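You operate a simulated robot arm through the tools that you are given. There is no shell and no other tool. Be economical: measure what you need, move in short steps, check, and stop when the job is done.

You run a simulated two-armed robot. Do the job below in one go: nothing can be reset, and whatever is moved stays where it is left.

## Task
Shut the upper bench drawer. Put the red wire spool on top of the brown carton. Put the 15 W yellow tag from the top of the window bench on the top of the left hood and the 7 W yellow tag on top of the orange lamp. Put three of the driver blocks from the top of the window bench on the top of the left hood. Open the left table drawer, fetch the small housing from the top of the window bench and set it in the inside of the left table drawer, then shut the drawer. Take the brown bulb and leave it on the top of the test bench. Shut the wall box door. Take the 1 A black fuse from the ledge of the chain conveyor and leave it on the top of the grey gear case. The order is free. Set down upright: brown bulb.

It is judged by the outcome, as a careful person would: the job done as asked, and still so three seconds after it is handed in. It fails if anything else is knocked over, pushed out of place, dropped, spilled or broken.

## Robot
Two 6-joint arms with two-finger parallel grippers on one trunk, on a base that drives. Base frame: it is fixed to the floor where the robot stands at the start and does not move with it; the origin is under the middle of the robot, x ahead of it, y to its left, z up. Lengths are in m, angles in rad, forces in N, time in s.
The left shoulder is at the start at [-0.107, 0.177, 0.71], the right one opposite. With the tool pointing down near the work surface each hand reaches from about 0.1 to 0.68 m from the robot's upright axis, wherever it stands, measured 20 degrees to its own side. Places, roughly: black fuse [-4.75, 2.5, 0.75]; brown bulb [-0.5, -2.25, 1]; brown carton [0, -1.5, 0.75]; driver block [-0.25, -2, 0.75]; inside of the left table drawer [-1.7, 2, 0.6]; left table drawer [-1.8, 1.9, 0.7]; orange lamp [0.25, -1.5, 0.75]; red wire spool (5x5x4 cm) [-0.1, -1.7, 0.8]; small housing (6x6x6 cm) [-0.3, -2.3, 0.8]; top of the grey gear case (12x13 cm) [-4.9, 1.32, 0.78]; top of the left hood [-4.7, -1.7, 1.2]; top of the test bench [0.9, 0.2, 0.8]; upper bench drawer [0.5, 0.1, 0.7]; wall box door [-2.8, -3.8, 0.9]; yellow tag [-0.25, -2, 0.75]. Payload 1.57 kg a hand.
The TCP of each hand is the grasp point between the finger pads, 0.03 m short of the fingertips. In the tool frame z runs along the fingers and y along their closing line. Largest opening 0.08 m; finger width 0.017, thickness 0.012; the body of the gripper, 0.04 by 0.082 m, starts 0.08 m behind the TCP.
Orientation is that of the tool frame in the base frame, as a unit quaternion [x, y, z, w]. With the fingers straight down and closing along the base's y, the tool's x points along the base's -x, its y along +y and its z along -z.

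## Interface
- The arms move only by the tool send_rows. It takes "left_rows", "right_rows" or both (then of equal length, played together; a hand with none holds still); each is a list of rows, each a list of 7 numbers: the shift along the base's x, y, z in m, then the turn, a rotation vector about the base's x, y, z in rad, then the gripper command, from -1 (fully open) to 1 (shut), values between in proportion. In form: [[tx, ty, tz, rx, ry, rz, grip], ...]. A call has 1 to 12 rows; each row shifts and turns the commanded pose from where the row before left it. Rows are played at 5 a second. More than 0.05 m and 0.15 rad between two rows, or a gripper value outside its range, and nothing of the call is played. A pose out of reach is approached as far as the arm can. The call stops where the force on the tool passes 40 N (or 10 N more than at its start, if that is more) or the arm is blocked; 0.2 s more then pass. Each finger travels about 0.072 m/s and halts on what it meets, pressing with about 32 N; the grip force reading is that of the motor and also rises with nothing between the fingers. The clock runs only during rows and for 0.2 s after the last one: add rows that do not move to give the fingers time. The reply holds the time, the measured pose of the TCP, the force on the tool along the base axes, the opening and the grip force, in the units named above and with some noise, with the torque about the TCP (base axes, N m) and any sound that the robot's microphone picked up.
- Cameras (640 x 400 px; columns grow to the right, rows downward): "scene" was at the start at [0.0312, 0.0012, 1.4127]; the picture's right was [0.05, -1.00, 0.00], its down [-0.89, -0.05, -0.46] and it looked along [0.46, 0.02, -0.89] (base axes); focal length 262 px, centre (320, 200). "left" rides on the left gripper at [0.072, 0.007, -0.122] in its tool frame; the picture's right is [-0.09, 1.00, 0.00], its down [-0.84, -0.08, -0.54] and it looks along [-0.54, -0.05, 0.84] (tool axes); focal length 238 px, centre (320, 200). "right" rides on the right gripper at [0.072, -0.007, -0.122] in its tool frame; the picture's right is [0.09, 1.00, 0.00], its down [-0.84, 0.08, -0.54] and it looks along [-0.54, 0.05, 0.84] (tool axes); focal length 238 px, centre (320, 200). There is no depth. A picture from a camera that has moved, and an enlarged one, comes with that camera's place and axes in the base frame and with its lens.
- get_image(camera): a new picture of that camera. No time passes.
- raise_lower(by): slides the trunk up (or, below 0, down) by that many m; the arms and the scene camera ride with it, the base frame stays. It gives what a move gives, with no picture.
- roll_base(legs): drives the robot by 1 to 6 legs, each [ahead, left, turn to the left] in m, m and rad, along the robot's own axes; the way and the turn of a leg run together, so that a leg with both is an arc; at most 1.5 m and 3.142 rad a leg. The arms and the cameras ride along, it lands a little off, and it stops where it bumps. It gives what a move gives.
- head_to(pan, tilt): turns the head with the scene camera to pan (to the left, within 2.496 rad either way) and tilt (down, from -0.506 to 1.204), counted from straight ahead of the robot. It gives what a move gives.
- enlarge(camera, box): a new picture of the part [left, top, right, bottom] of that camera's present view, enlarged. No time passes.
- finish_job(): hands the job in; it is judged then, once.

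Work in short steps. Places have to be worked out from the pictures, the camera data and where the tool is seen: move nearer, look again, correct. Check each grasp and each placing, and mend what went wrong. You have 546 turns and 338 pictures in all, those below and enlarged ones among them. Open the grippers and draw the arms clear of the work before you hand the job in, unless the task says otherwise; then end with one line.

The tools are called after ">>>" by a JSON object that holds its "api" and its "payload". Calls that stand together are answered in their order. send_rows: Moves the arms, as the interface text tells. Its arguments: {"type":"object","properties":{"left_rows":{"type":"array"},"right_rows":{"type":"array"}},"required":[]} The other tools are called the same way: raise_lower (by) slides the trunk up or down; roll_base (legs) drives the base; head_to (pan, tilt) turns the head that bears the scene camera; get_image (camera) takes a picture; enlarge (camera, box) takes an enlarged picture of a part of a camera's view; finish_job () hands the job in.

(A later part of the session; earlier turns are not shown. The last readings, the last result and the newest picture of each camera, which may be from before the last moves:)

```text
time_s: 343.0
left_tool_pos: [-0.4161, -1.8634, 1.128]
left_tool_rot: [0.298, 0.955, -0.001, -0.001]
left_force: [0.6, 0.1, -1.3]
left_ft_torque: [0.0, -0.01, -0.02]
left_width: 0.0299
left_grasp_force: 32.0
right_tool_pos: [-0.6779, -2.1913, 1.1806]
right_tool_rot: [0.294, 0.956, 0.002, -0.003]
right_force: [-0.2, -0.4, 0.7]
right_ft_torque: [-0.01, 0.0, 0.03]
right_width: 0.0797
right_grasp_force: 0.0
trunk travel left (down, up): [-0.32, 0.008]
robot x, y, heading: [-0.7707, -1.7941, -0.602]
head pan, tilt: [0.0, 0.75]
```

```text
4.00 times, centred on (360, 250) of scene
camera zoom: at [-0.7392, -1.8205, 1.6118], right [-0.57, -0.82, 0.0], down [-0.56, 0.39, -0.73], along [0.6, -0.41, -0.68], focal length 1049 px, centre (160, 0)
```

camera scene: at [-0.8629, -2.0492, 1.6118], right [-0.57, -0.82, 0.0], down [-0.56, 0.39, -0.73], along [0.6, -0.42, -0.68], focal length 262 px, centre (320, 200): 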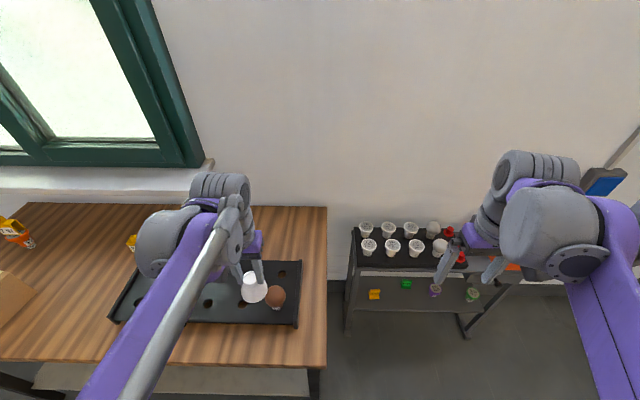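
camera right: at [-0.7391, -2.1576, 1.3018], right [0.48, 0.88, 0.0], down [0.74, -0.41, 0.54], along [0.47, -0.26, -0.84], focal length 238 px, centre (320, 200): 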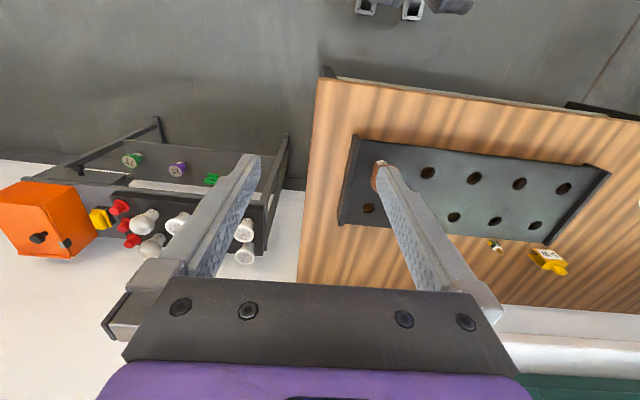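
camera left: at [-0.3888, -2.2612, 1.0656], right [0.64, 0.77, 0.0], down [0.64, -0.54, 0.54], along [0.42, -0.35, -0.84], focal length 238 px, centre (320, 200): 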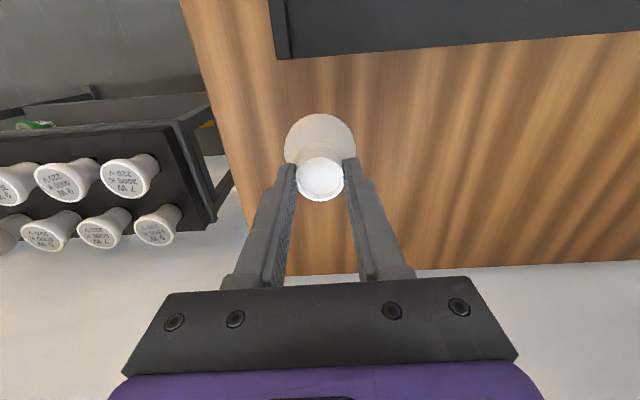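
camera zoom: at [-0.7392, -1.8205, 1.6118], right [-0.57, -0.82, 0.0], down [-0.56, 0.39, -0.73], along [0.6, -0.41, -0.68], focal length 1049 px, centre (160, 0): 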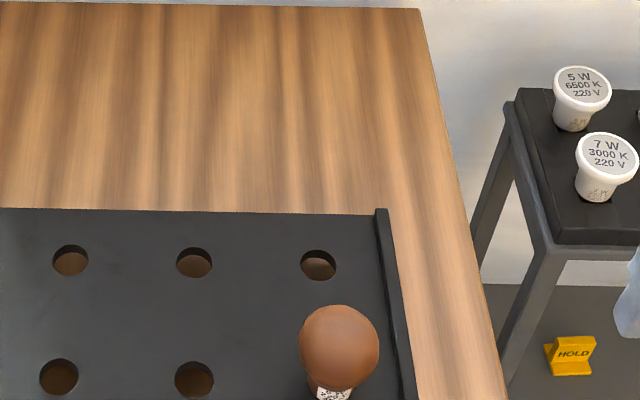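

I bring the right hand over the bulb to see it from above.

>>> {"api": "send_rows", "payload": {"right_rows": [[0.035, 0.009, -0.015, 0, 0, 0, -1], [0.035, 0.009, -0.015, 0, 0, 0, -1], [0.035, 0.009, -0.015, 0, 0, 0, -1], [0.035, 0.009, -0.015, 0, 0, 0, -1], [0.035, 0.009, -0.015, 0, 0, 0, -1], [0, 0, 0, 0.005, 0.006, 0, -1]]}}

>>> {"api": "get_image", "payload": {"camera": "right"}}

>>> {"api": "enlarge", "payload": {"camera": "scene", "box": [280, 220, 440, 320]}}

```text
time_s: 344.4
left_tool_pos: [-0.4154, -1.864, 1.1284]
left_tool_rot: [0.297, 0.955, 0.001, 0.0]
left_force: [-0.9, -0.5, 0.1]
left_ft_torque: [-0.03, -0.04, -0.02]
left_width: 0.0301
left_grasp_force: 31.9
right_tool_pos: [-0.5037, -2.147, 1.1046]
right_tool_rot: [0.294, 0.956, 0.002, -0.006]
right_force: [-0.2, 0.2, 0.2]
right_ft_torque: [0.03, 0.03, -0.01]
right_width: 0.0795
right_grasp_force: 0.1
trunk travel left (down, up): [-0.32, 0.008]
robot x, y, heading: [-0.772, -1.794, -0.598]
head pan, tilt: [0.0, 0.75]
```

```text
195 pictures are left
camera right: at [-0.5646, -2.1131, 1.2268], right [0.48, 0.88, 0.0], down [0.74, -0.41, 0.53], along [0.47, -0.25, -0.85], focal length 238 px, centre (320, 200)
```

right: 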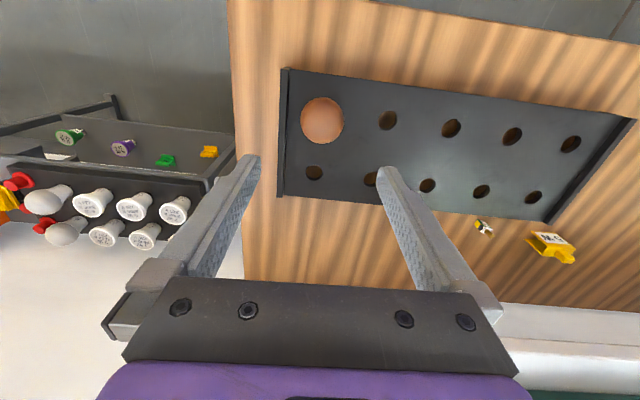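

```text
4.00 times, centred on (360, 270) of scene
camera zoom: at [-0.7398, -1.8205, 1.6118], right [-0.57, -0.82, 0.0], down [-0.56, 0.39, -0.73], along [0.6, -0.41, -0.68], focal length 1049 px, centre (160, -80)
```

zoom: 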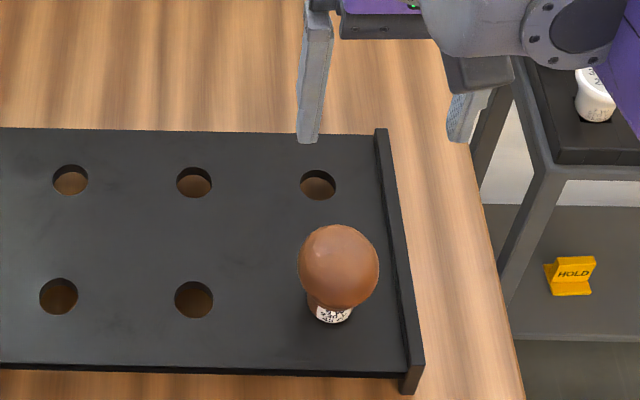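

Globe centre is (-0.493,-2.146,0.90), tray top 0.85, a low end wall sits 5 cm to its right. I turn the tool 0.6 rad for clearance, partly open, and go above the globe.

>>> {"api": "send_rows", "payload": {"right_rows": [[0.0105, 0.001, -0.02, 0, 0, 0.15, -0.8], [0, 0, -0.02, 0, 0, 0.15, -0.8], [0, 0, -0.02, 0, 0, 0.15, -0.8], [0, 0, -0.02, 0, 0, 0.15, -0.8], [0, 0, -0.02, 0, 0, 0, -0.8], [0, 0, 0, 0, 0, 0, -0.8]]}}

>>> {"api": "get_image", "payload": {"camera": "right"}}

>>> {"api": "enlarge", "payload": {"camera": "scene", "box": [280, 220, 440, 320]}}

```text
time_s: 345.8
left_tool_pos: [-0.415, -1.8636, 1.1278]
left_tool_rot: [0.297, 0.955, 0.0, 0.0]
left_force: [0.5, 0.4, -0.9]
left_ft_torque: [0.04, -0.02, 0.01]
left_width: 0.0299
left_grasp_force: 32.4
right_tool_pos: [-0.4922, -2.1475, 1.0065]
right_tool_rot: [-0.003, 1.0, 0.001, -0.007]
right_force: [-0.3, 0.0, 1.2]
right_ft_torque: [0.01, 0.01, 0.0]
right_width: 0.0717
right_grasp_force: 0.0
trunk travel left (down, up): [-0.32, 0.008]
robot x, y, heading: [-0.7691, -1.7941, -0.605]
head pan, tilt: [0.0, 0.75]
```

```text
193 pictures are left
camera right: at [-0.5608, -2.1542, 1.1287], right [-0.1, 1.0, 0.0], down [0.84, 0.08, 0.53], along [0.53, 0.05, -0.85], focal length 238 px, centre (320, 200)
```

right: 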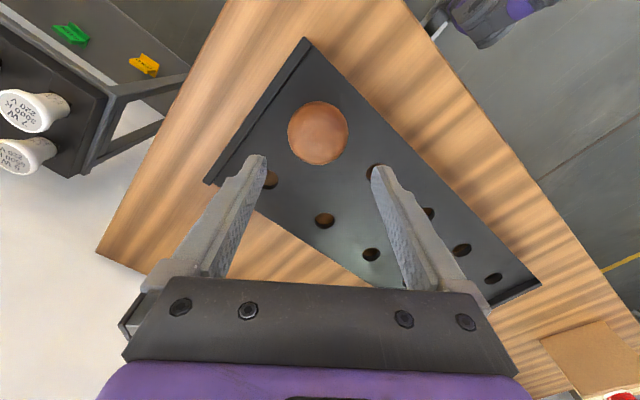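

```text
4.00 times, centred on (360, 270) of scene
camera zoom: at [-0.7392, -1.8204, 1.6118], right [-0.57, -0.82, 0.0], down [-0.56, 0.39, -0.73], along [0.6, -0.42, -0.68], focal length 1049 px, centre (160, -80)
```

zoom: 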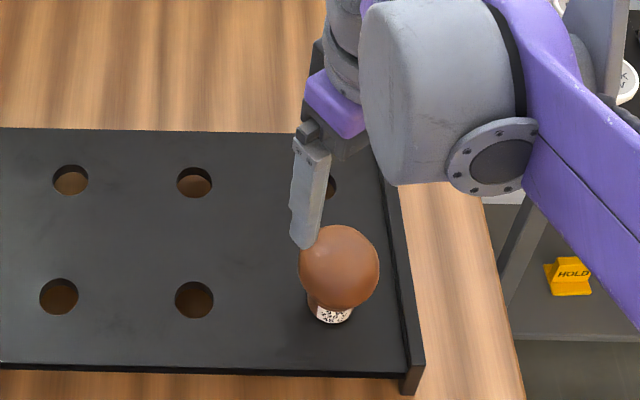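

Centred within 3 mm. I descend around the globe to TCP 0.89.

>>> {"api": "send_rows", "payload": {"right_rows": [[-0.001, -0.002, -0.03, 0, 0, 0, -0.8], [0, 0, -0.03, 0, 0, 0, -0.8], [0, 0, -0.03, 0, 0, 0, -0.8], [0, 0, -0.025, 0, 0, 0, -0.8], [0, 0, 0, 0, 0, 0, -0.8]]}}

>>> {"api": "get_image", "payload": {"camera": "right"}}

```text
time_s: 347.0
left_tool_pos: [-0.4159, -1.863, 1.1279]
left_tool_rot: [0.297, 0.955, 0.0, 0.0]
left_force: [0.9, -0.4, 0.0]
left_ft_torque: [0.01, 0.01, -0.02]
left_width: 0.0298
left_grasp_force: 32.7
right_tool_pos: [-0.4932, -2.1478, 0.8914]
right_tool_rot: [-0.001, 1.0, 0.001, -0.007]
right_force: [0.0, -0.1, -0.2]
right_ft_torque: [-0.02, 0.0, 0.01]
right_width: 0.0722
right_grasp_force: 0.1
trunk travel left (down, up): [-0.32, 0.008]
robot x, y, heading: [-0.7707, -1.7957, -0.606]
head pan, tilt: [0.0, 0.75]
```

```text
191 pictures are left
camera right: at [-0.5622, -2.1557, 1.013], right [-0.1, 1.0, 0.0], down [0.84, 0.08, 0.53], along [0.53, 0.05, -0.85], focal length 238 px, centre (320, 200)
```

right: 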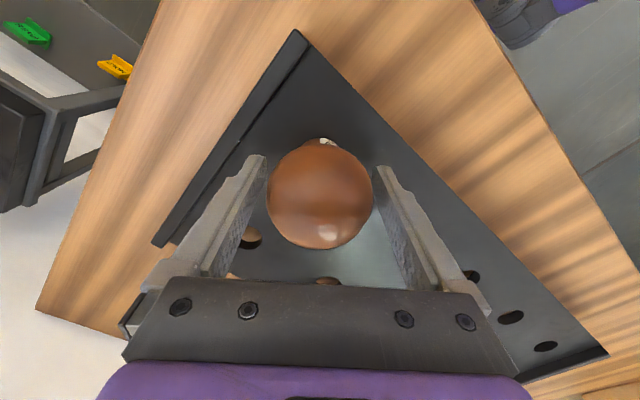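

The globe sits between the pads. I close, wait, and lift slowly.

>>> {"api": "send_rows", "payload": {"right_rows": [[0, 0, 0, 0, 0, 0, 1], [0, 0, 0, 0, 0, 0, 1], [0, 0, 0, 0, 0, 0, 1], [0, 0, 0, 0, 0, 0, 1], [0, 0, 0.004, 0, 0, 0, 1], [0, 0, 0.008, 0, 0, 0, 1], [0, 0, 0.01, 0, 0, 0, 1], [0, 0, 0.01, 0, 0, 0, 1], [0, 0, 0.01, 0, 0, 0, 1], [0, 0, 0.01, 0, 0, 0, 1]]}}

>>> {"api": "enlarge", "payload": {"camera": "scene", "box": [280, 200, 440, 300]}}

>>> {"api": "get_image", "payload": {"camera": "right"}}

```text
time_s: 349.2
left_tool_pos: [-0.4154, -1.8645, 1.1282]
left_tool_rot: [0.296, 0.955, 0.0, 0.001]
left_force: [-0.4, 0.0, -0.8]
left_ft_torque: [0.02, 0.01, 0.02]
left_width: 0.03
left_grasp_force: 32.0
right_tool_pos: [-0.4932, -2.1482, 0.9436]
right_tool_rot: [-0.001, 1.0, 0.0, -0.007]
right_force: [-1.3, -0.4, -0.7]
right_ft_torque: [-0.02, -0.01, -0.01]
right_width: 0.0575
right_grasp_force: 31.9
trunk travel left (down, up): [-0.32, 0.008]
robot x, y, heading: [-0.7705, -1.7941, -0.605]
head pan, tilt: [0.0, 0.75]
```

```text
4.00 times, centred on (360, 250) of scene
camera zoom: at [-0.7393, -1.8203, 1.6118], right [-0.57, -0.82, 0.0], down [-0.56, 0.39, -0.73], along [0.6, -0.42, -0.68], focal length 1049 px, centre (160, 0)
```

zoom: 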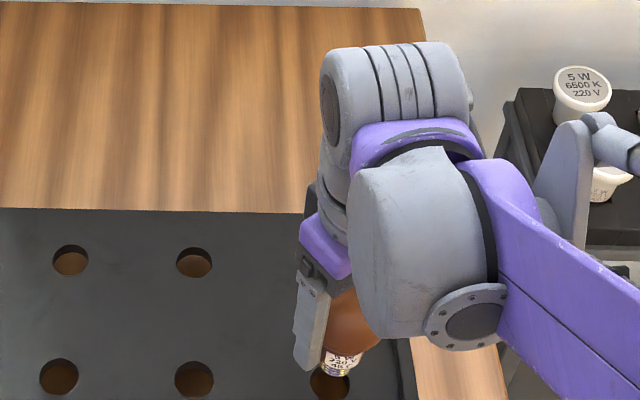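

```text
189 pictures are left
camera right: at [-0.5627, -2.1559, 1.066], right [-0.1, 1.0, 0.0], down [0.84, 0.08, 0.53], along [0.53, 0.05, -0.85], focal length 238 px, centre (320, 200)
```

right: 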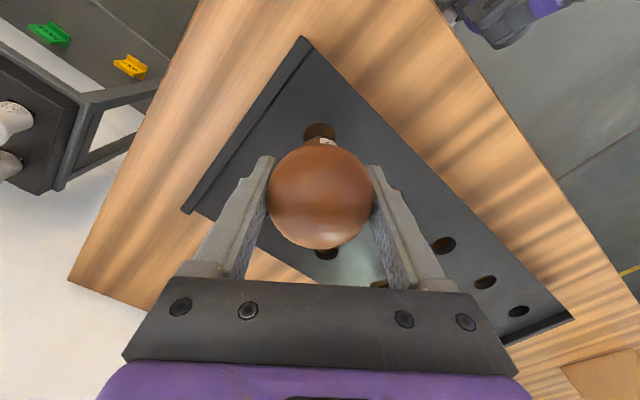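

The bulb is held and coming out of its hole. I continue lifting to clear the tray.

>>> {"api": "send_rows", "payload": {"right_rows": [[0, 0, 0.015, 0, 0, 0, 1], [0, 0, 0.015, 0, 0, 0, 1], [0, 0, 0.015, 0, 0, 0, 1], [0, 0, 0.015, 0, 0, 0, 1], [0, 0, 0.015, 0, 0, 0, 1], [0, 0, 0.02, 0, 0, 0, 1], [0, 0, 0.02, 0, 0, 0, 1], [0, 0, 0.02, 0, 0, 0, 1], [0, 0, 0.02, 0, 0, 0, 1], [0, 0, 0.02, 0, 0, 0, 1]]}}

>>> {"api": "get_image", "payload": {"camera": "scene"}}

>>> {"api": "get_image", "payload": {"camera": "right"}}

```text
time_s: 351.4
left_tool_pos: [-0.4151, -1.8642, 1.128]
left_tool_rot: [0.297, 0.955, 0.001, 0.0]
left_force: [-0.8, 0.0, -0.4]
left_ft_torque: [-0.02, 0.01, 0.0]
left_width: 0.0301
left_grasp_force: 31.8
right_tool_pos: [-0.4917, -2.1462, 1.1191]
right_tool_rot: [-0.002, 1.0, 0.0, -0.008]
right_force: [-0.2, 0.4, -0.9]
right_ft_torque: [-0.04, 0.0, -0.03]
right_width: 0.0577
right_grasp_force: 32.0
trunk travel left (down, up): [-0.32, 0.008]
robot x, y, heading: [-0.7697, -1.7956, -0.601]
head pan, tilt: [0.0, 0.75]
```

```text
188 pictures are left
camera scene: at [-0.7392, -1.8204, 1.6118], right [-0.57, -0.82, 0.0], down [-0.56, 0.39, -0.73], along [0.6, -0.41, -0.68], focal length 262 px, centre (320, 200)
```

scene: 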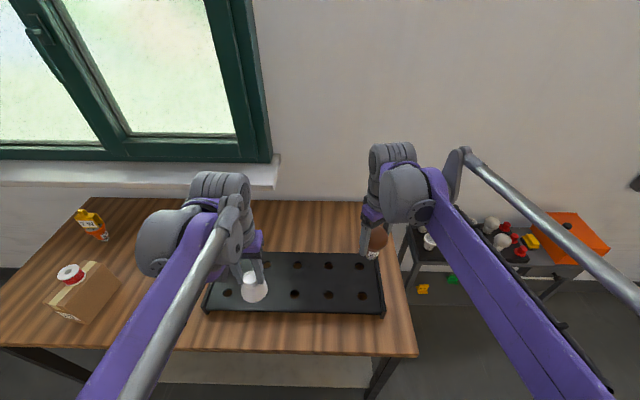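

```text
187 pictures are left
camera right: at [-0.5614, -2.1549, 1.2404], right [-0.1, 1.0, 0.0], down [0.84, 0.08, 0.53], along [0.53, 0.05, -0.85], focal length 238 px, centre (320, 200)
```

right: 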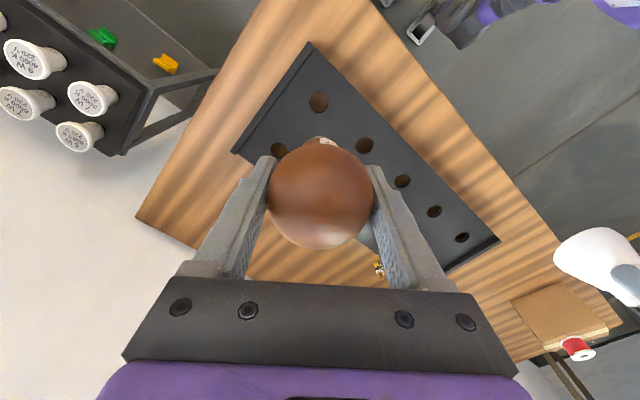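

I zoom to see the bulb's cap length.

>>> {"api": "enlarge", "payload": {"camera": "scene", "box": [340, 200, 436, 270]}}

```text
5.71 times, centred on (388, 235) of scene
camera zoom: at [-0.7392, -1.8204, 1.6118], right [-0.57, -0.82, 0.0], down [-0.56, 0.39, -0.73], along [0.6, -0.41, -0.68], focal length 1499 px, centre (-69, 0)
```

zoom: 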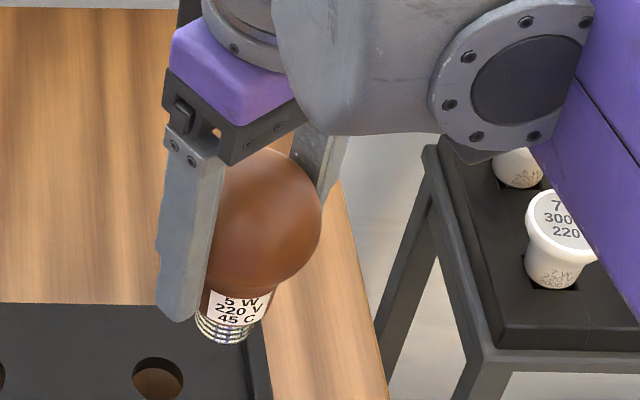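

The bulb's bottom is ~7.5 cm below TCP. I unturn the wrist while pulling in, then drive toward the test bench's right part.

>>> {"api": "send_rows", "payload": {"right_rows": [[-0.02, 0.014, 0.01, 0, 0, -0.12, 1], [-0.02, 0.014, 0.01, 0, 0, -0.12, 1], [-0.02, 0.014, 0.01, 0, 0, -0.12, 1], [-0.02, 0.014, 0.01, 0, 0, -0.12, 1], [-0.02, 0.014, 0.01, 0, 0, -0.12, 1]]}}

>>> {"api": "roll_base", "payload": {"legs": [[-0.35, 0, 0], [0, 0, 1.7], [1.0, 0, 0], [0, 0, -1.137], [1.2, 0, 0], [0, 0, 1.0]]}}

>>> {"api": "get_image", "payload": {"camera": "scene"}}

```text
time_s: 352.6
left_tool_pos: [-0.416, -1.8633, 1.128]
left_tool_rot: [0.297, 0.955, 0.0, 0.0]
left_force: [-0.2, -0.3, -0.4]
left_ft_torque: [0.02, 0.0, 0.0]
left_width: 0.0299
left_grasp_force: 31.8
right_tool_pos: [-0.5943, -2.0777, 1.1677]
right_tool_rot: [0.294, 0.956, 0.002, -0.005]
right_force: [-0.5, 0.2, -0.3]
right_ft_torque: [-0.01, -0.04, -0.01]
right_width: 0.0576
right_grasp_force: 31.9
trunk travel left (down, up): [-0.32, 0.008]
robot x, y, heading: [-0.7738, -1.797, -0.605]
head pan, tilt: [0.0, 0.75]
```

```text
time_s: 372.2
left_tool_pos: [0.9368, -0.6339, 1.1279]
left_tool_rot: [0.021, 1.0, 0.0, 0.0]
left_force: [-0.6, 0.8, -0.5]
left_ft_torque: [-0.02, 0.03, 0.0]
left_width: 0.0298
left_grasp_force: 31.9
right_tool_pos: [0.8965, -0.9092, 1.169]
right_tool_rot: [0.018, 1.0, 0.003, -0.011]
right_force: [-14.4, 7.2, 4.4]
right_ft_torque: [-0.74, -1.81, 0.02]
right_width: 0.0571
right_grasp_force: 32.0
trunk travel left (down, up): [-0.32, 0.008]
robot x, y, heading: [0.5984, -0.7666, -0.044]
head pan, tilt: [0.0, 0.75]
stopped in leg 5: the force on the tool passed its limit at 59 N (the readings are from after the stop); the commanded pose is now the measured one
```

```text
185 pictures are left
camera scene: at [0.6381, -0.7703, 1.6119], right [-0.04, -1.0, 0.0], down [-0.68, 0.03, -0.73], along [0.73, -0.03, -0.68], focal length 262 px, centre (320, 200)
```

scene: 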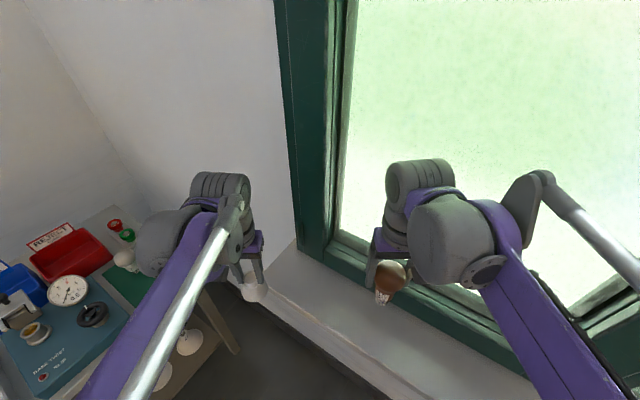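

The right hand met the window frame; bulb and housing are still held. I back off 0.25 at once.

>>> {"api": "roll_base", "payload": {"legs": [[-0.25, 0, 0]]}}

>>> {"api": "get_image", "payload": {"camera": "right"}}

>>> {"api": "get_image", "payload": {"camera": "left"}}

>>> {"api": "get_image", "payload": {"camera": "scene"}}

```text
time_s: 374.0
left_tool_pos: [0.6915, -0.6258, 1.1292]
left_tool_rot: [0.02, 1.0, 0.0, -0.001]
left_force: [-0.4, -0.7, 0.2]
left_ft_torque: [-0.05, -0.03, 0.03]
left_width: 0.0299
left_grasp_force: 32.2
right_tool_pos: [0.6523, -0.8987, 1.1675]
right_tool_rot: [0.017, 1.0, 0.002, -0.01]
right_force: [-0.6, -0.9, -0.6]
right_ft_torque: [0.01, 0.01, -0.02]
right_width: 0.0574
right_grasp_force: 32.3
trunk travel left (down, up): [-0.32, 0.008]
robot x, y, heading: [0.3539, -0.7548, -0.04]
head pan, tilt: [0.0, 0.75]
```

```text
184 pictures are left
camera right: at [0.5834, -0.9047, 1.2901], right [-0.06, 1.0, 0.01], down [0.85, 0.05, 0.52], along [0.52, 0.03, -0.85], focal length 238 px, centre (320, 200)
```

right: 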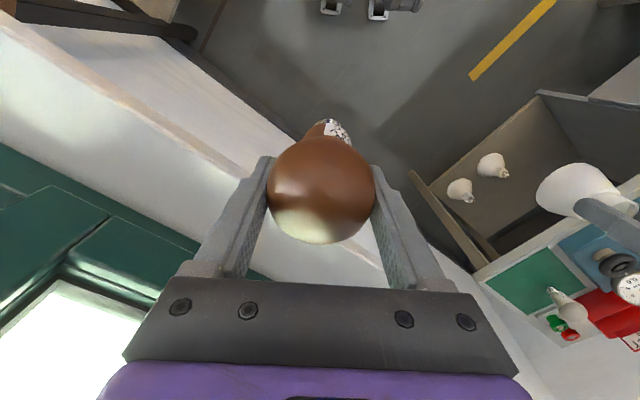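

```text
183 pictures are left
camera left: at [0.6206, -0.6152, 1.2499], right [0.13, 0.99, 0.0], down [0.83, -0.11, 0.54], along [0.54, -0.07, -0.84], focal length 238 px, centre (320, 200)
```

left: 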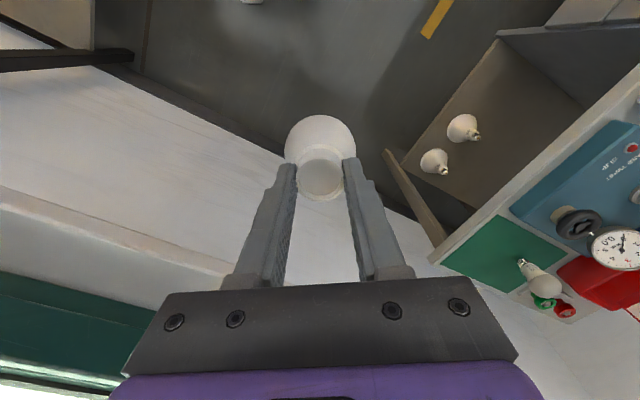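

```text
182 pictures are left
camera scene: at [0.3938, -0.7611, 1.612], right [-0.04, -1.0, 0.0], down [-0.68, 0.03, -0.73], along [0.73, -0.03, -0.68], focal length 262 px, centre (320, 200)
```

scene: 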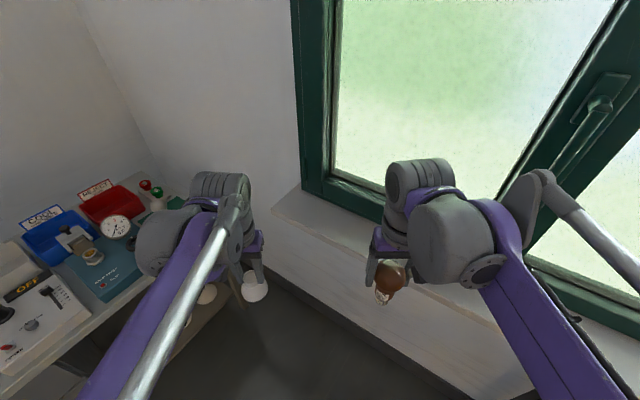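

I zoom to check whether the bulb has tilted in the grip.

>>> {"api": "enlarge", "payload": {"camera": "scene", "box": [340, 230, 436, 320]}}

>>> {"api": "enlarge", "payload": {"camera": "right", "box": [240, 90, 400, 260]}}

```text
4.44 times, centred on (388, 275) of scene
camera zoom: at [0.3938, -0.7611, 1.612], right [-0.04, -1.0, 0.0], down [-0.68, 0.03, -0.73], along [0.73, -0.03, -0.68], focal length 1166 px, centre (18, -133)
```

zoom: 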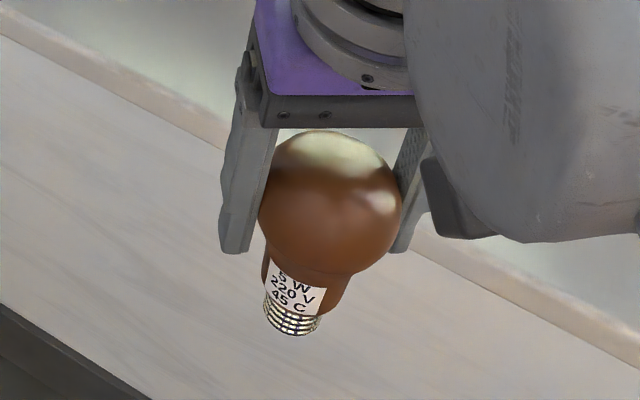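

```text
2.35 times, centred on (320, 175) of right
camera zoom: at [0.5834, -0.9047, 1.2901], right [-0.06, 1.0, 0.01], down [0.85, 0.05, 0.52], along [0.52, 0.03, -0.85], focal length 561 px, centre (320, 259)
```

zoom: 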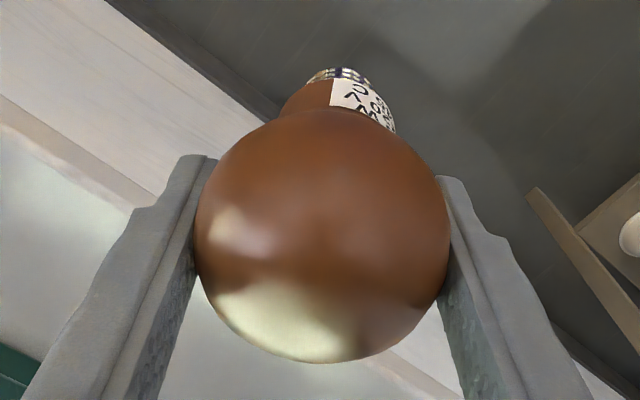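

The bulb tilted ~0.26 rad in the grip (cap toward me); I can compensate by tilting the tool. First I turn to face the test bench and approach the green mat.

>>> {"api": "roll_base", "payload": {"legs": [[0, 0, 1.0], [0.2, -0.125, 0]]}}

>>> {"api": "get_image", "payload": {"camera": "scene"}}

```text
time_s: 378.3
left_tool_pos: [0.6334, -0.3073, 1.1277]
left_tool_rot: [-0.467, 0.884, 0.0, 0.001]
left_force: [0.4, -0.2, 0.3]
left_ft_torque: [0.02, 0.01, -0.02]
left_width: 0.0302
left_grasp_force: 31.9
right_tool_pos: [0.8443, -0.4883, 1.1674]
right_tool_rot: [-0.469, 0.883, -0.003, -0.01]
right_force: [-0.8, -0.1, -0.9]
right_ft_torque: [0.0, -0.04, -0.02]
right_width: 0.0572
right_grasp_force: 31.9
trunk travel left (down, up): [-0.32, 0.008]
robot x, y, heading: [0.566, -0.6674, 0.969]
head pan, tilt: [0.0, 0.75]
```

```text
179 pictures are left
camera scene: at [0.5884, -0.6346, 1.6116], right [0.82, -0.57, 0.0], down [-0.39, -0.56, -0.73], along [0.41, 0.6, -0.68], focal length 262 px, centre (320, 200)
```

scene: 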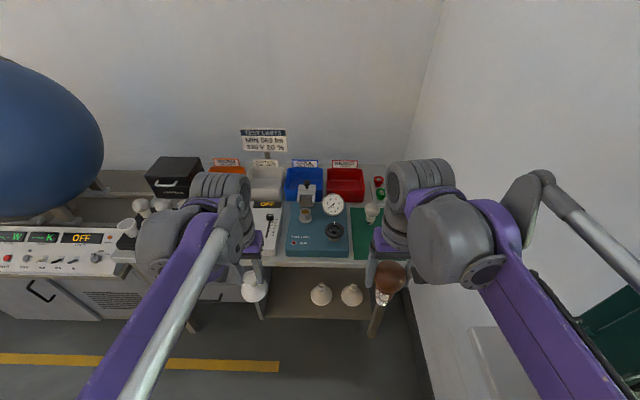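

I go 0.28 forward; hands clear the bench items.

>>> {"api": "roll_base", "payload": {"legs": [[0.28, 0, 0]]}}

>>> {"api": "get_image", "payload": {"camera": "scene"}}

>>> {"api": "get_image", "payload": {"camera": "right"}}

```text
time_s: 380.3
left_tool_pos: [0.7908, -0.0749, 1.1282]
left_tool_rot: [-0.466, 0.885, -0.001, -0.001]
left_force: [0.3, 0.1, 0.1]
left_ft_torque: [0.01, -0.02, -0.03]
left_width: 0.0299
left_grasp_force: 32.1
right_tool_pos: [1.0027, -0.2554, 1.1663]
right_tool_rot: [-0.469, 0.883, -0.003, -0.011]
right_force: [-0.7, 0.7, -0.7]
right_ft_torque: [-0.02, 0.0, 0.0]
right_width: 0.0574
right_grasp_force: 31.7
trunk travel left (down, up): [-0.32, 0.008]
robot x, y, heading: [0.7245, -0.4339, 0.975]
head pan, tilt: [0.0, 0.75]
```

```text
178 pictures are left
camera scene: at [0.7476, -0.4025, 1.6116], right [0.83, -0.56, 0.0], down [-0.38, -0.56, -0.73], along [0.41, 0.6, -0.68], focal length 262 px, centre (320, 200)
```

scene: 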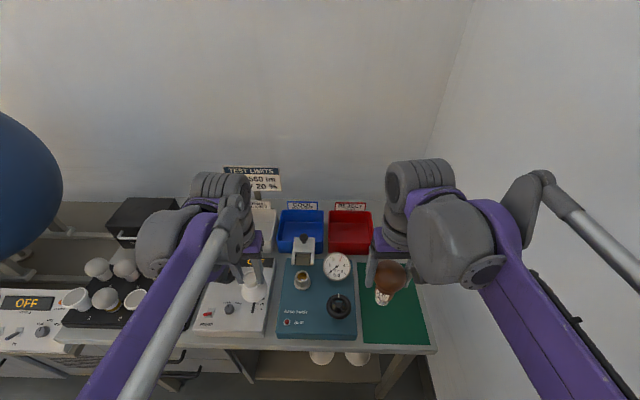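

```text
177 pictures are left
camera right: at [0.9711, -0.317, 1.2896], right [-0.88, 0.48, 0.01], down [0.41, 0.75, 0.52], along [0.25, 0.46, -0.85], focal length 238 px, centre (320, 200)
```

right: 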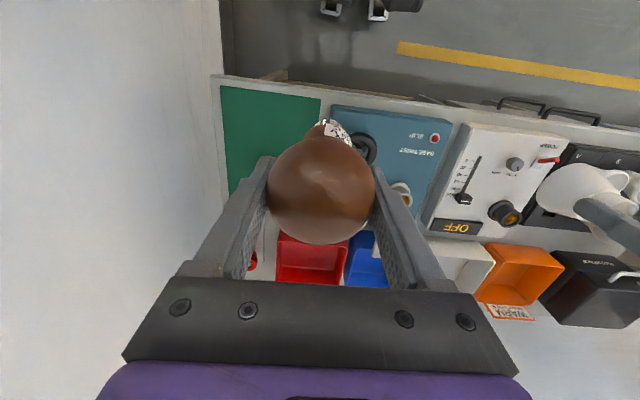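

I move over the mat and tilt the tool 0.26 rad to bring the bulb upright, then inspect.

>>> {"api": "send_rows", "payload": {"right_rows": [[0.03, 0.004, 0, 0.1075, -0.073, 0, 1], [0.03, 0.004, 0, 0.1075, -0.073, 0, 1], [0.03, 0.004, 0, 0, 0, 0, 1], [0.027, 0.003, -0.02, 0, 0, 0, 1], [0, 0, -0.03, 0, 0, 0, 1], [0, 0, -0.03, 0, 0, 0, 1], [0, 0, -0.03, 0, 0, 0, 1], [0, 0, 0, 0, 0, 0, 1]]}}

>>> {"api": "enlarge", "payload": {"camera": "scene", "box": [340, 210, 500, 350]}}

>>> {"api": "get_image", "payload": {"camera": "right"}}

>>> {"api": "get_image", "payload": {"camera": "left"}}

```text
time_s: 382.1
left_tool_pos: [0.7915, -0.076, 1.1269]
left_tool_rot: [-0.467, 0.884, 0.0, 0.0]
left_force: [-0.3, 0.0, 0.6]
left_ft_torque: [0.02, 0.01, -0.01]
left_width: 0.0297
left_grasp_force: 31.9
right_tool_pos: [1.1212, -0.2402, 1.0573]
right_tool_rot: [-0.466, 0.876, 0.057, 0.104]
right_force: [-0.1, -0.1, 0.3]
right_ft_torque: [0.02, 0.02, 0.0]
right_width: 0.0575
right_grasp_force: 32.3
trunk travel left (down, up): [-0.32, 0.008]
robot x, y, heading: [0.7286, -0.4337, 0.967]
head pan, tilt: [0.0, 0.75]
```

```text
2.86 times, centred on (420, 280) of scene
camera zoom: at [0.7477, -0.4021, 1.6118], right [0.83, -0.56, 0.0], down [-0.39, -0.56, -0.73], along [0.41, 0.6, -0.68], focal length 749 px, centre (34, -29)
```

zoom: 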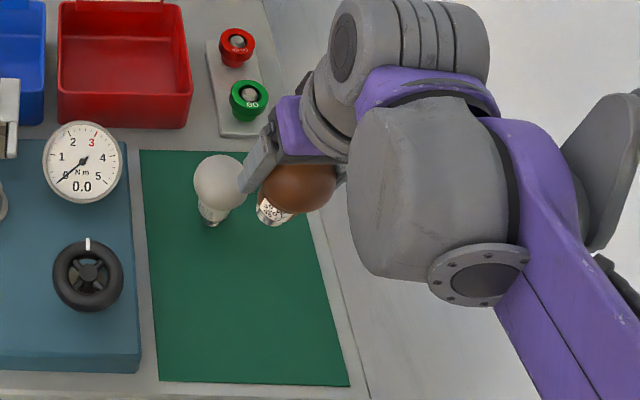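

```text
175 pictures are left
camera right: at [1.0722, -0.3255, 1.159], right [-0.88, 0.48, -0.02], down [0.32, 0.61, 0.72], along [0.36, 0.63, -0.69], focal length 238 px, centre (320, 200)
```

right: 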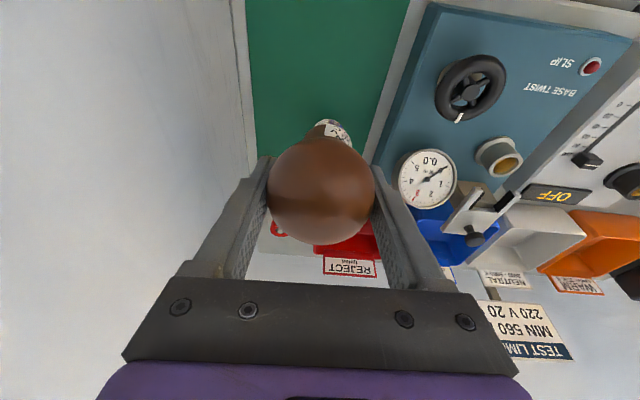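

```text
174 pictures are left
camera left: at [0.7452, -0.1306, 1.2497], right [-0.77, 0.64, 0.0], down [0.54, 0.65, 0.54], along [0.35, 0.42, -0.84], focal length 238 px, centre (320, 200)
```

left: 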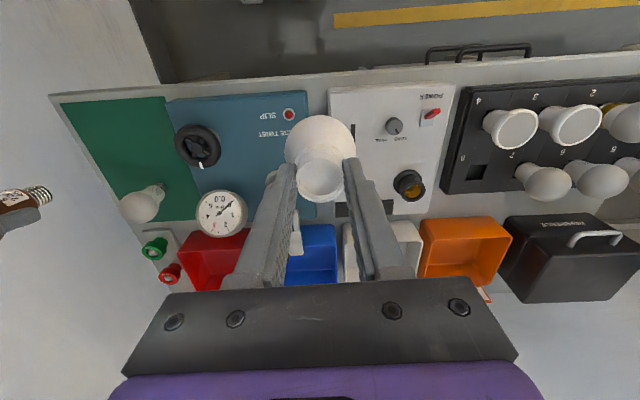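

Left view confirms near-vertical fore-aft. I zoom in on the right view to gauge the small sideways tilt.

>>> {"api": "enlarge", "payload": {"camera": "right", "box": [240, 90, 400, 260]}}

>>> {"api": "enlarge", "payload": {"camera": "scene", "box": [390, 240, 450, 290]}}

```text
2.35 times, centred on (320, 175) of right
camera zoom: at [1.0722, -0.3255, 1.159], right [-0.88, 0.48, -0.02], down [0.32, 0.61, 0.72], along [0.36, 0.63, -0.69], focal length 561 px, centre (320, 259)
```

zoom: 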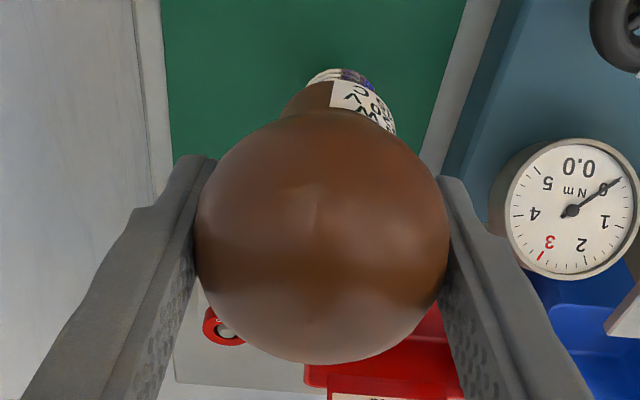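

```text
8.00 times, centred on (420, 265) of scene
camera zoom: at [0.7477, -0.4021, 1.6118], right [0.83, -0.56, 0.0], down [-0.39, -0.56, -0.73], along [0.41, 0.6, -0.68], focal length 2098 px, centre (-480, -320)
```

zoom: 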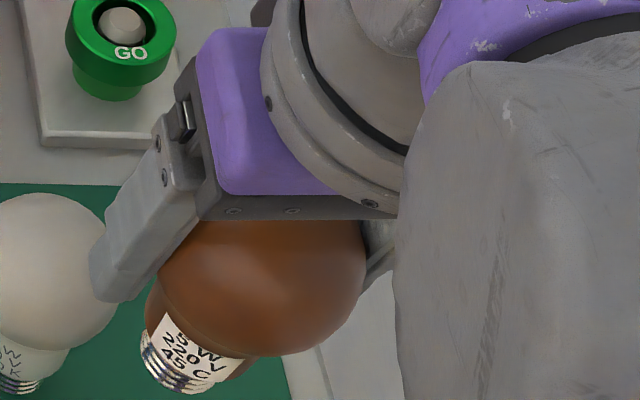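

The left camera sees the bulb from the side; I zoom there to measure its tilt.

>>> {"api": "enlarge", "payload": {"camera": "left", "box": [0, 160, 96, 260]}}

```text
4.00 times, centred on (48, 210) of left
camera zoom: at [0.7452, -0.1306, 1.2497], right [-0.77, 0.64, 0.0], down [0.54, 0.65, 0.54], along [0.35, 0.42, -0.84], focal length 953 px, centre (1408, 160)
```

zoom: 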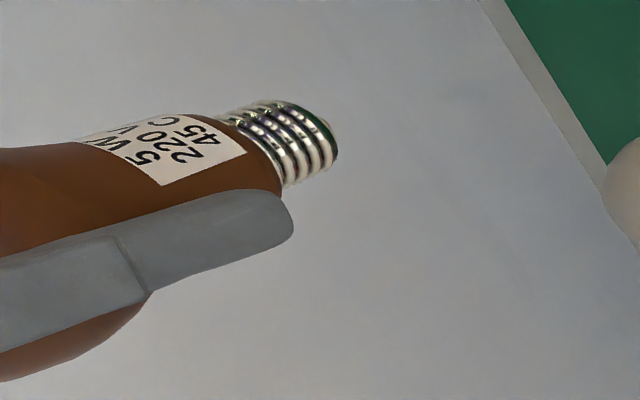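

Ring orientation shows the bulb is upright fore-aft; I trim ~0.06 rad sideways, shift 2 cm toward me (away from the white bulb) and descend to near the mat.

>>> {"api": "send_rows", "payload": {"right_rows": [[-0.011, -0.016, 0, -0.034, -0.05, 0, 1], [0, 0, -0.03, 0, 0, 0, 1], [0, 0, -0.03, 0, 0, 0, 1], [0, 0, -0.03, 0, 0, 0, 1], [0, 0, -0.03, 0, 0, 0, 1], [0, 0, -0.025, 0, 0, 0, 1], [0, 0, 0, 0, 0, 0, 1]]}}

>>> {"api": "enlarge", "payload": {"camera": "scene", "box": [350, 230, 450, 330]}}

>>> {"api": "enlarge", "payload": {"camera": "left", "box": [0, 80, 200, 240]}}

```text
time_s: 383.7
left_tool_pos: [0.7911, -0.0748, 1.1277]
left_tool_rot: [-0.466, 0.885, 0.0, -0.001]
left_force: [0.4, 0.4, -0.3]
left_ft_torque: [-0.04, 0.01, 0.0]
left_width: 0.0298
left_grasp_force: 32.1
right_tool_pos: [1.1099, -0.2552, 0.9118]
right_tool_rot: [-0.469, 0.874, 0.031, 0.118]
right_force: [-0.2, 0.6, -0.6]
right_ft_torque: [0.02, 0.0, -0.05]
right_width: 0.0573
right_grasp_force: 32.4
trunk travel left (down, up): [-0.32, 0.008]
robot x, y, heading: [0.7235, -0.4332, 0.974]
head pan, tilt: [0.0, 0.75]
```

```text
4.00 times, centred on (400, 280) of scene
camera zoom: at [0.7477, -0.4022, 1.6118], right [0.83, -0.56, 0.0], down [-0.39, -0.56, -0.73], along [0.41, 0.6, -0.68], focal length 1049 px, centre (0, -120)
```

zoom: 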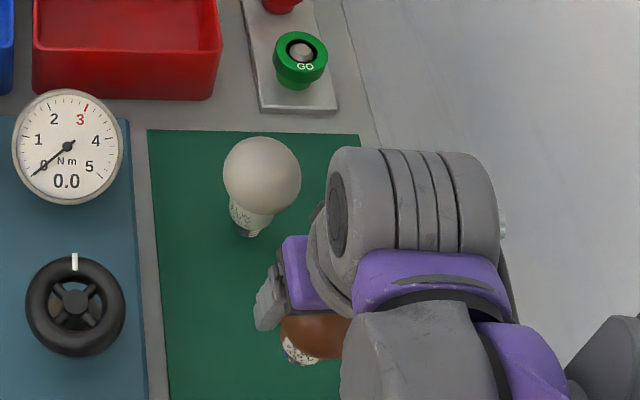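

```text
2.50 times, centred on (100, 160) of left
camera zoom: at [0.7452, -0.1307, 1.2497], right [-0.77, 0.64, 0.0], down [0.54, 0.65, 0.54], along [0.35, 0.42, -0.84], focal length 596 px, centre (870, 300)
```

zoom: 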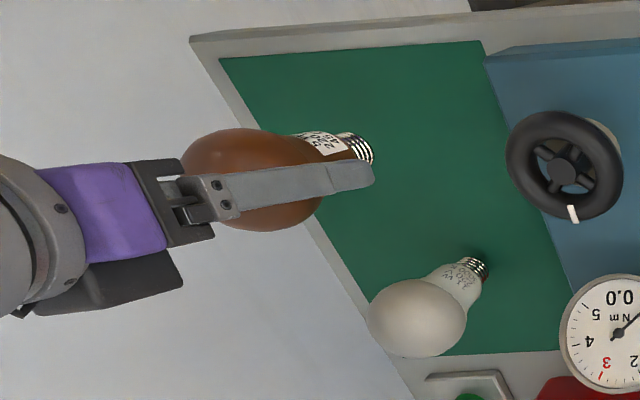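

Comparing with the standing white bulb, mine is over-tilted by ~0.11 rad. I undo that much and re-check.

>>> {"api": "send_rows", "payload": {"right_rows": [[0, 0, 0, -0.091, 0.062, 0, 1], [0, 0, 0, 0, 0, 0, 1]]}}

>>> {"api": "enlarge", "payload": {"camera": "left", "box": [40, 80, 160, 180]}}

>>> {"api": "enlarge", "payload": {"camera": "right", "box": [240, 90, 400, 260]}}

>>> {"api": "enlarge", "payload": {"camera": "scene", "box": [390, 270, 450, 330]}}

```text
time_s: 384.3
left_tool_pos: [0.7906, -0.0752, 1.1283]
left_tool_rot: [-0.466, 0.885, -0.001, 0.0]
left_force: [1.0, 0.0, -0.8]
left_ft_torque: [0.01, -0.01, 0.0]
left_width: 0.0302
left_grasp_force: 32.1
right_tool_pos: [1.1099, -0.2563, 0.9106]
right_tool_rot: [-0.474, 0.878, 0.006, 0.069]
right_force: [-0.2, 0.1, -0.5]
right_ft_torque: [0.02, 0.02, 0.0]
right_width: 0.0576
right_grasp_force: 32.5
trunk travel left (down, up): [-0.32, 0.008]
robot x, y, heading: [0.7251, -0.4349, 0.972]
head pan, tilt: [0.0, 0.75]
```

```text
4.00 times, centred on (100, 130) of left
camera zoom: at [0.7451, -0.1309, 1.2497], right [-0.77, 0.64, 0.0], down [0.54, 0.65, 0.54], along [0.35, 0.42, -0.84], focal length 953 px, centre (1200, 480)
```

zoom: 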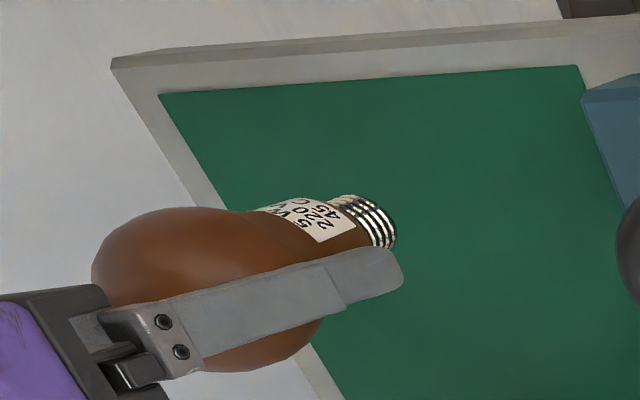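

```text
2.35 times, centred on (320, 175) of right
camera zoom: at [1.0621, -0.3298, 1.0229], right [-0.88, 0.47, -0.07], down [0.33, 0.7, 0.64], along [0.35, 0.54, -0.77], focal length 561 px, centre (320, 259)
```

zoom: 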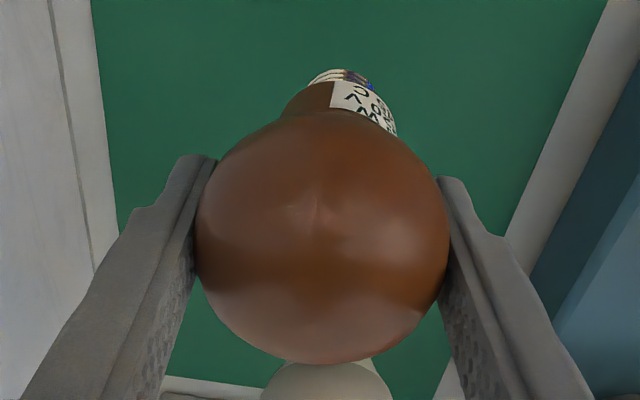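

```text
6.67 times, centred on (420, 300) of scene
camera zoom: at [0.7476, -0.4024, 1.6118], right [0.83, -0.56, 0.0], down [-0.39, -0.56, -0.73], along [0.41, 0.6, -0.68], focal length 1748 px, centre (-347, -467)
```

zoom: 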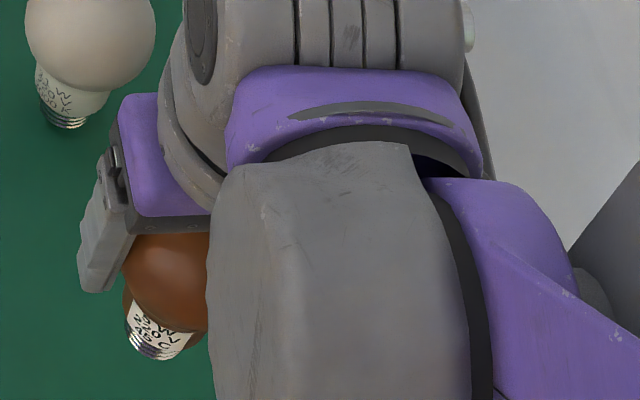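

Residual tilt is now small by all views. I lower in small steps to contact.

>>> {"api": "send_rows", "payload": {"right_rows": [[0, 0, -0.008, 0, 0, 0, 1], [0, 0, -0.006, 0, 0, 0, 1], [0, 0, -0.003, 0, 0, 0, 1], [0, 0, -0.003, 0, 0, 0, 1], [0, 0, -0.003, 0, 0, 0, 1], [0, 0, 0, 0, 0, 0, 1]]}}

>>> {"api": "enlarge", "payload": {"camera": "left", "box": [40, 80, 200, 220]}}

```text
time_s: 385.7
left_tool_pos: [0.791, -0.0752, 1.1279]
left_tool_rot: [-0.466, 0.885, -0.001, -0.001]
left_force: [0.0, 0.4, -0.7]
left_ft_torque: [0.02, 0.0, 0.0]
left_width: 0.0299
left_grasp_force: 31.8
right_tool_pos: [1.1095, -0.2551, 0.8889]
right_tool_rot: [-0.474, 0.878, 0.006, 0.07]
right_force: [-0.8, -0.5, -0.4]
right_ft_torque: [-0.01, 0.01, 0.01]
right_width: 0.0573
right_grasp_force: 31.5
trunk travel left (down, up): [-0.32, 0.008]
robot x, y, heading: [0.721, -0.4364, 0.976]
head pan, tilt: [0.0, 0.75]
```

```text
2.86 times, centred on (120, 150) of left
camera zoom: at [0.7454, -0.1305, 1.2497], right [-0.77, 0.64, 0.0], down [0.54, 0.65, 0.54], along [0.34, 0.42, -0.84], focal length 681 px, centre (891, 343)
```

zoom: 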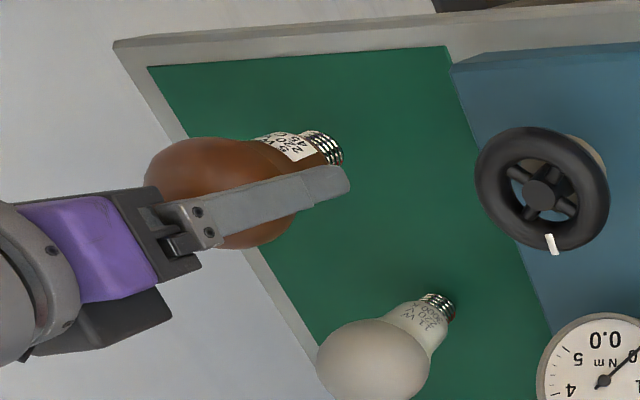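

Alignment compares well with the white bulb. I continue lowering.

>>> {"api": "send_rows", "payload": {"right_rows": [[0, 0, -0.002, 0, 0, 0, 1], [0, 0, -0.002, 0, 0, 0, 1], [0, 0, -0.002, 0, 0, 0, 1], [0, 0, -0.002, 0, 0, 0, 1], [0, 0, 0, 0, 0, 0, 1]]}}

```text
time_s: 386.9
left_tool_pos: [0.7912, -0.075, 1.1267]
left_tool_rot: [-0.467, 0.884, -0.001, -0.001]
left_force: [0.0, 0.3, 0.2]
left_ft_torque: [0.03, -0.02, 0.04]
left_width: 0.0298
left_grasp_force: 31.9
right_tool_pos: [1.1092, -0.2547, 0.8809]
right_tool_rot: [-0.474, 0.878, 0.005, 0.069]
right_force: [-0.4, -0.5, -1.3]
right_ft_torque: [-0.04, 0.04, 0.0]
right_width: 0.0576
right_grasp_force: 32.0
trunk travel left (down, up): [-0.32, 0.008]
robot x, y, heading: [0.7248, -0.4352, 0.969]
head pan, tilt: [0.0, 0.75]
```

Still free; I keep stepping down 2 mm.

>>> {"api": "send_rows", "payload": {"right_rows": [[0, 0, -0.002, 0, 0, 0, 1], [0, 0, -0.002, 0, 0, 0, 1], [0, 0, -0.002, 0, 0, 0, 1], [0, 0, -0.002, 0, 0, 0, 1], [0, 0, 0, 0, 0, 0, 1]]}}

>>> {"api": "enlarge", "payload": {"camera": "left", "box": [40, 80, 200, 220]}}

```text
time_s: 388.1
left_tool_pos: [0.7897, -0.0757, 1.1275]
left_tool_rot: [-0.467, 0.884, 0.0, 0.001]
left_force: [0.4, -0.5, -0.4]
left_ft_torque: [0.02, -0.04, -0.01]
left_width: 0.0298
left_grasp_force: 32.0
right_tool_pos: [1.1094, -0.2565, 0.8743]
right_tool_rot: [-0.473, 0.878, 0.005, 0.072]
right_force: [1.6, -0.8, 29.4]
right_ft_torque: [-0.12, -0.17, 0.03]
right_width: 0.0569
right_grasp_force: 31.6
trunk travel left (down, up): [-0.32, 0.008]
robot x, y, heading: [0.7285, -0.4326, 0.972]
head pan, tilt: [0.0, 0.75]
```

```text
2.86 times, centred on (120, 150) of left
camera zoom: at [0.7441, -0.1312, 1.25], right [-0.77, 0.64, 0.0], down [0.54, 0.65, 0.54], along [0.35, 0.42, -0.84], focal length 681 px, centre (891, 343)
```

zoom: 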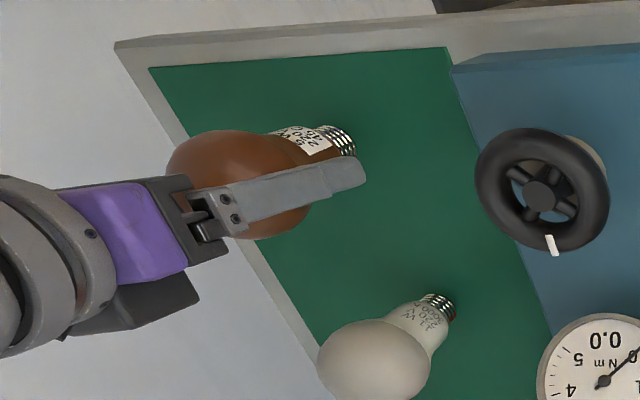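

Contact at 0.874. I ease 2 mm and open the fingers slowly.

>>> {"api": "send_rows", "payload": {"right_rows": [[0, 0, 0.002, 0, 0, 0, 1], [0, 0, 0, 0, 0, 0, -0.46], [0, 0, 0, 0, 0, 0, -0.5], [0, 0, 0, 0, 0, 0, -0.56], [0, 0, 0, 0, 0, 0, -0.65], [0, 0, 0, 0, 0, 0, -0.8], [0, 0, 0, 0, 0, 0, -0.95]]}}

>>> {"api": "enlarge", "payload": {"camera": "left", "box": [40, 80, 200, 220]}}

>>> {"api": "get_image", "payload": {"camera": "right"}}

```text
time_s: 389.7
left_tool_pos: [0.7913, -0.0743, 1.129]
left_tool_rot: [-0.467, 0.884, 0.0, -0.001]
left_force: [0.8, 0.2, -0.7]
left_ft_torque: [-0.01, -0.01, 0.01]
left_width: 0.03
left_grasp_force: 31.5
right_tool_pos: [1.1097, -0.2564, 0.876]
right_tool_rot: [-0.473, 0.878, 0.005, 0.07]
right_force: [0.2, 0.5, 0.4]
right_ft_torque: [0.01, -0.02, 0.0]
right_width: 0.0778
right_grasp_force: 0.0
trunk travel left (down, up): [-0.32, 0.008]
robot x, y, heading: [0.7241, -0.4339, 0.966]
head pan, tilt: [0.0, 0.75]
```

```text
2.86 times, centred on (120, 150) of left
camera zoom: at [0.7454, -0.1305, 1.2497], right [-0.77, 0.64, 0.0], down [0.54, 0.65, 0.54], along [0.34, 0.42, -0.84], focal length 681 px, centre (891, 343)
```

zoom: 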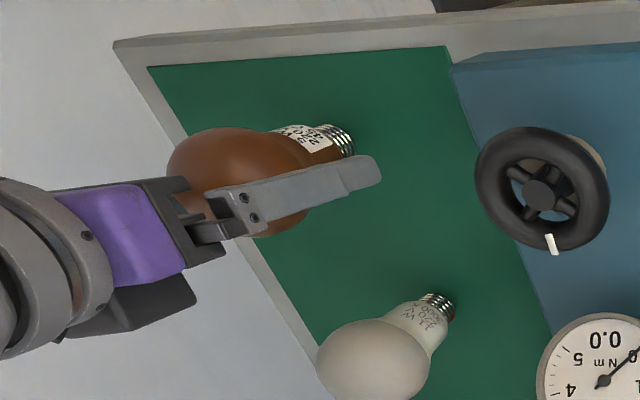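

```text
162 pictures are left
camera right: at [1.0628, -0.3288, 0.9866], right [-0.88, 0.47, -0.07], down [0.33, 0.7, 0.64], along [0.35, 0.54, -0.77], focal length 238 px, centre (320, 200)
```

right: 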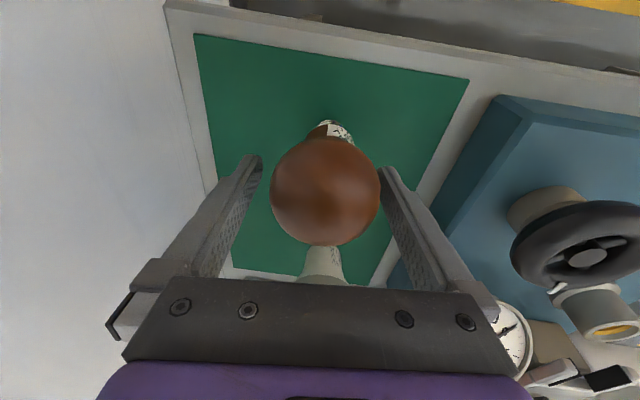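

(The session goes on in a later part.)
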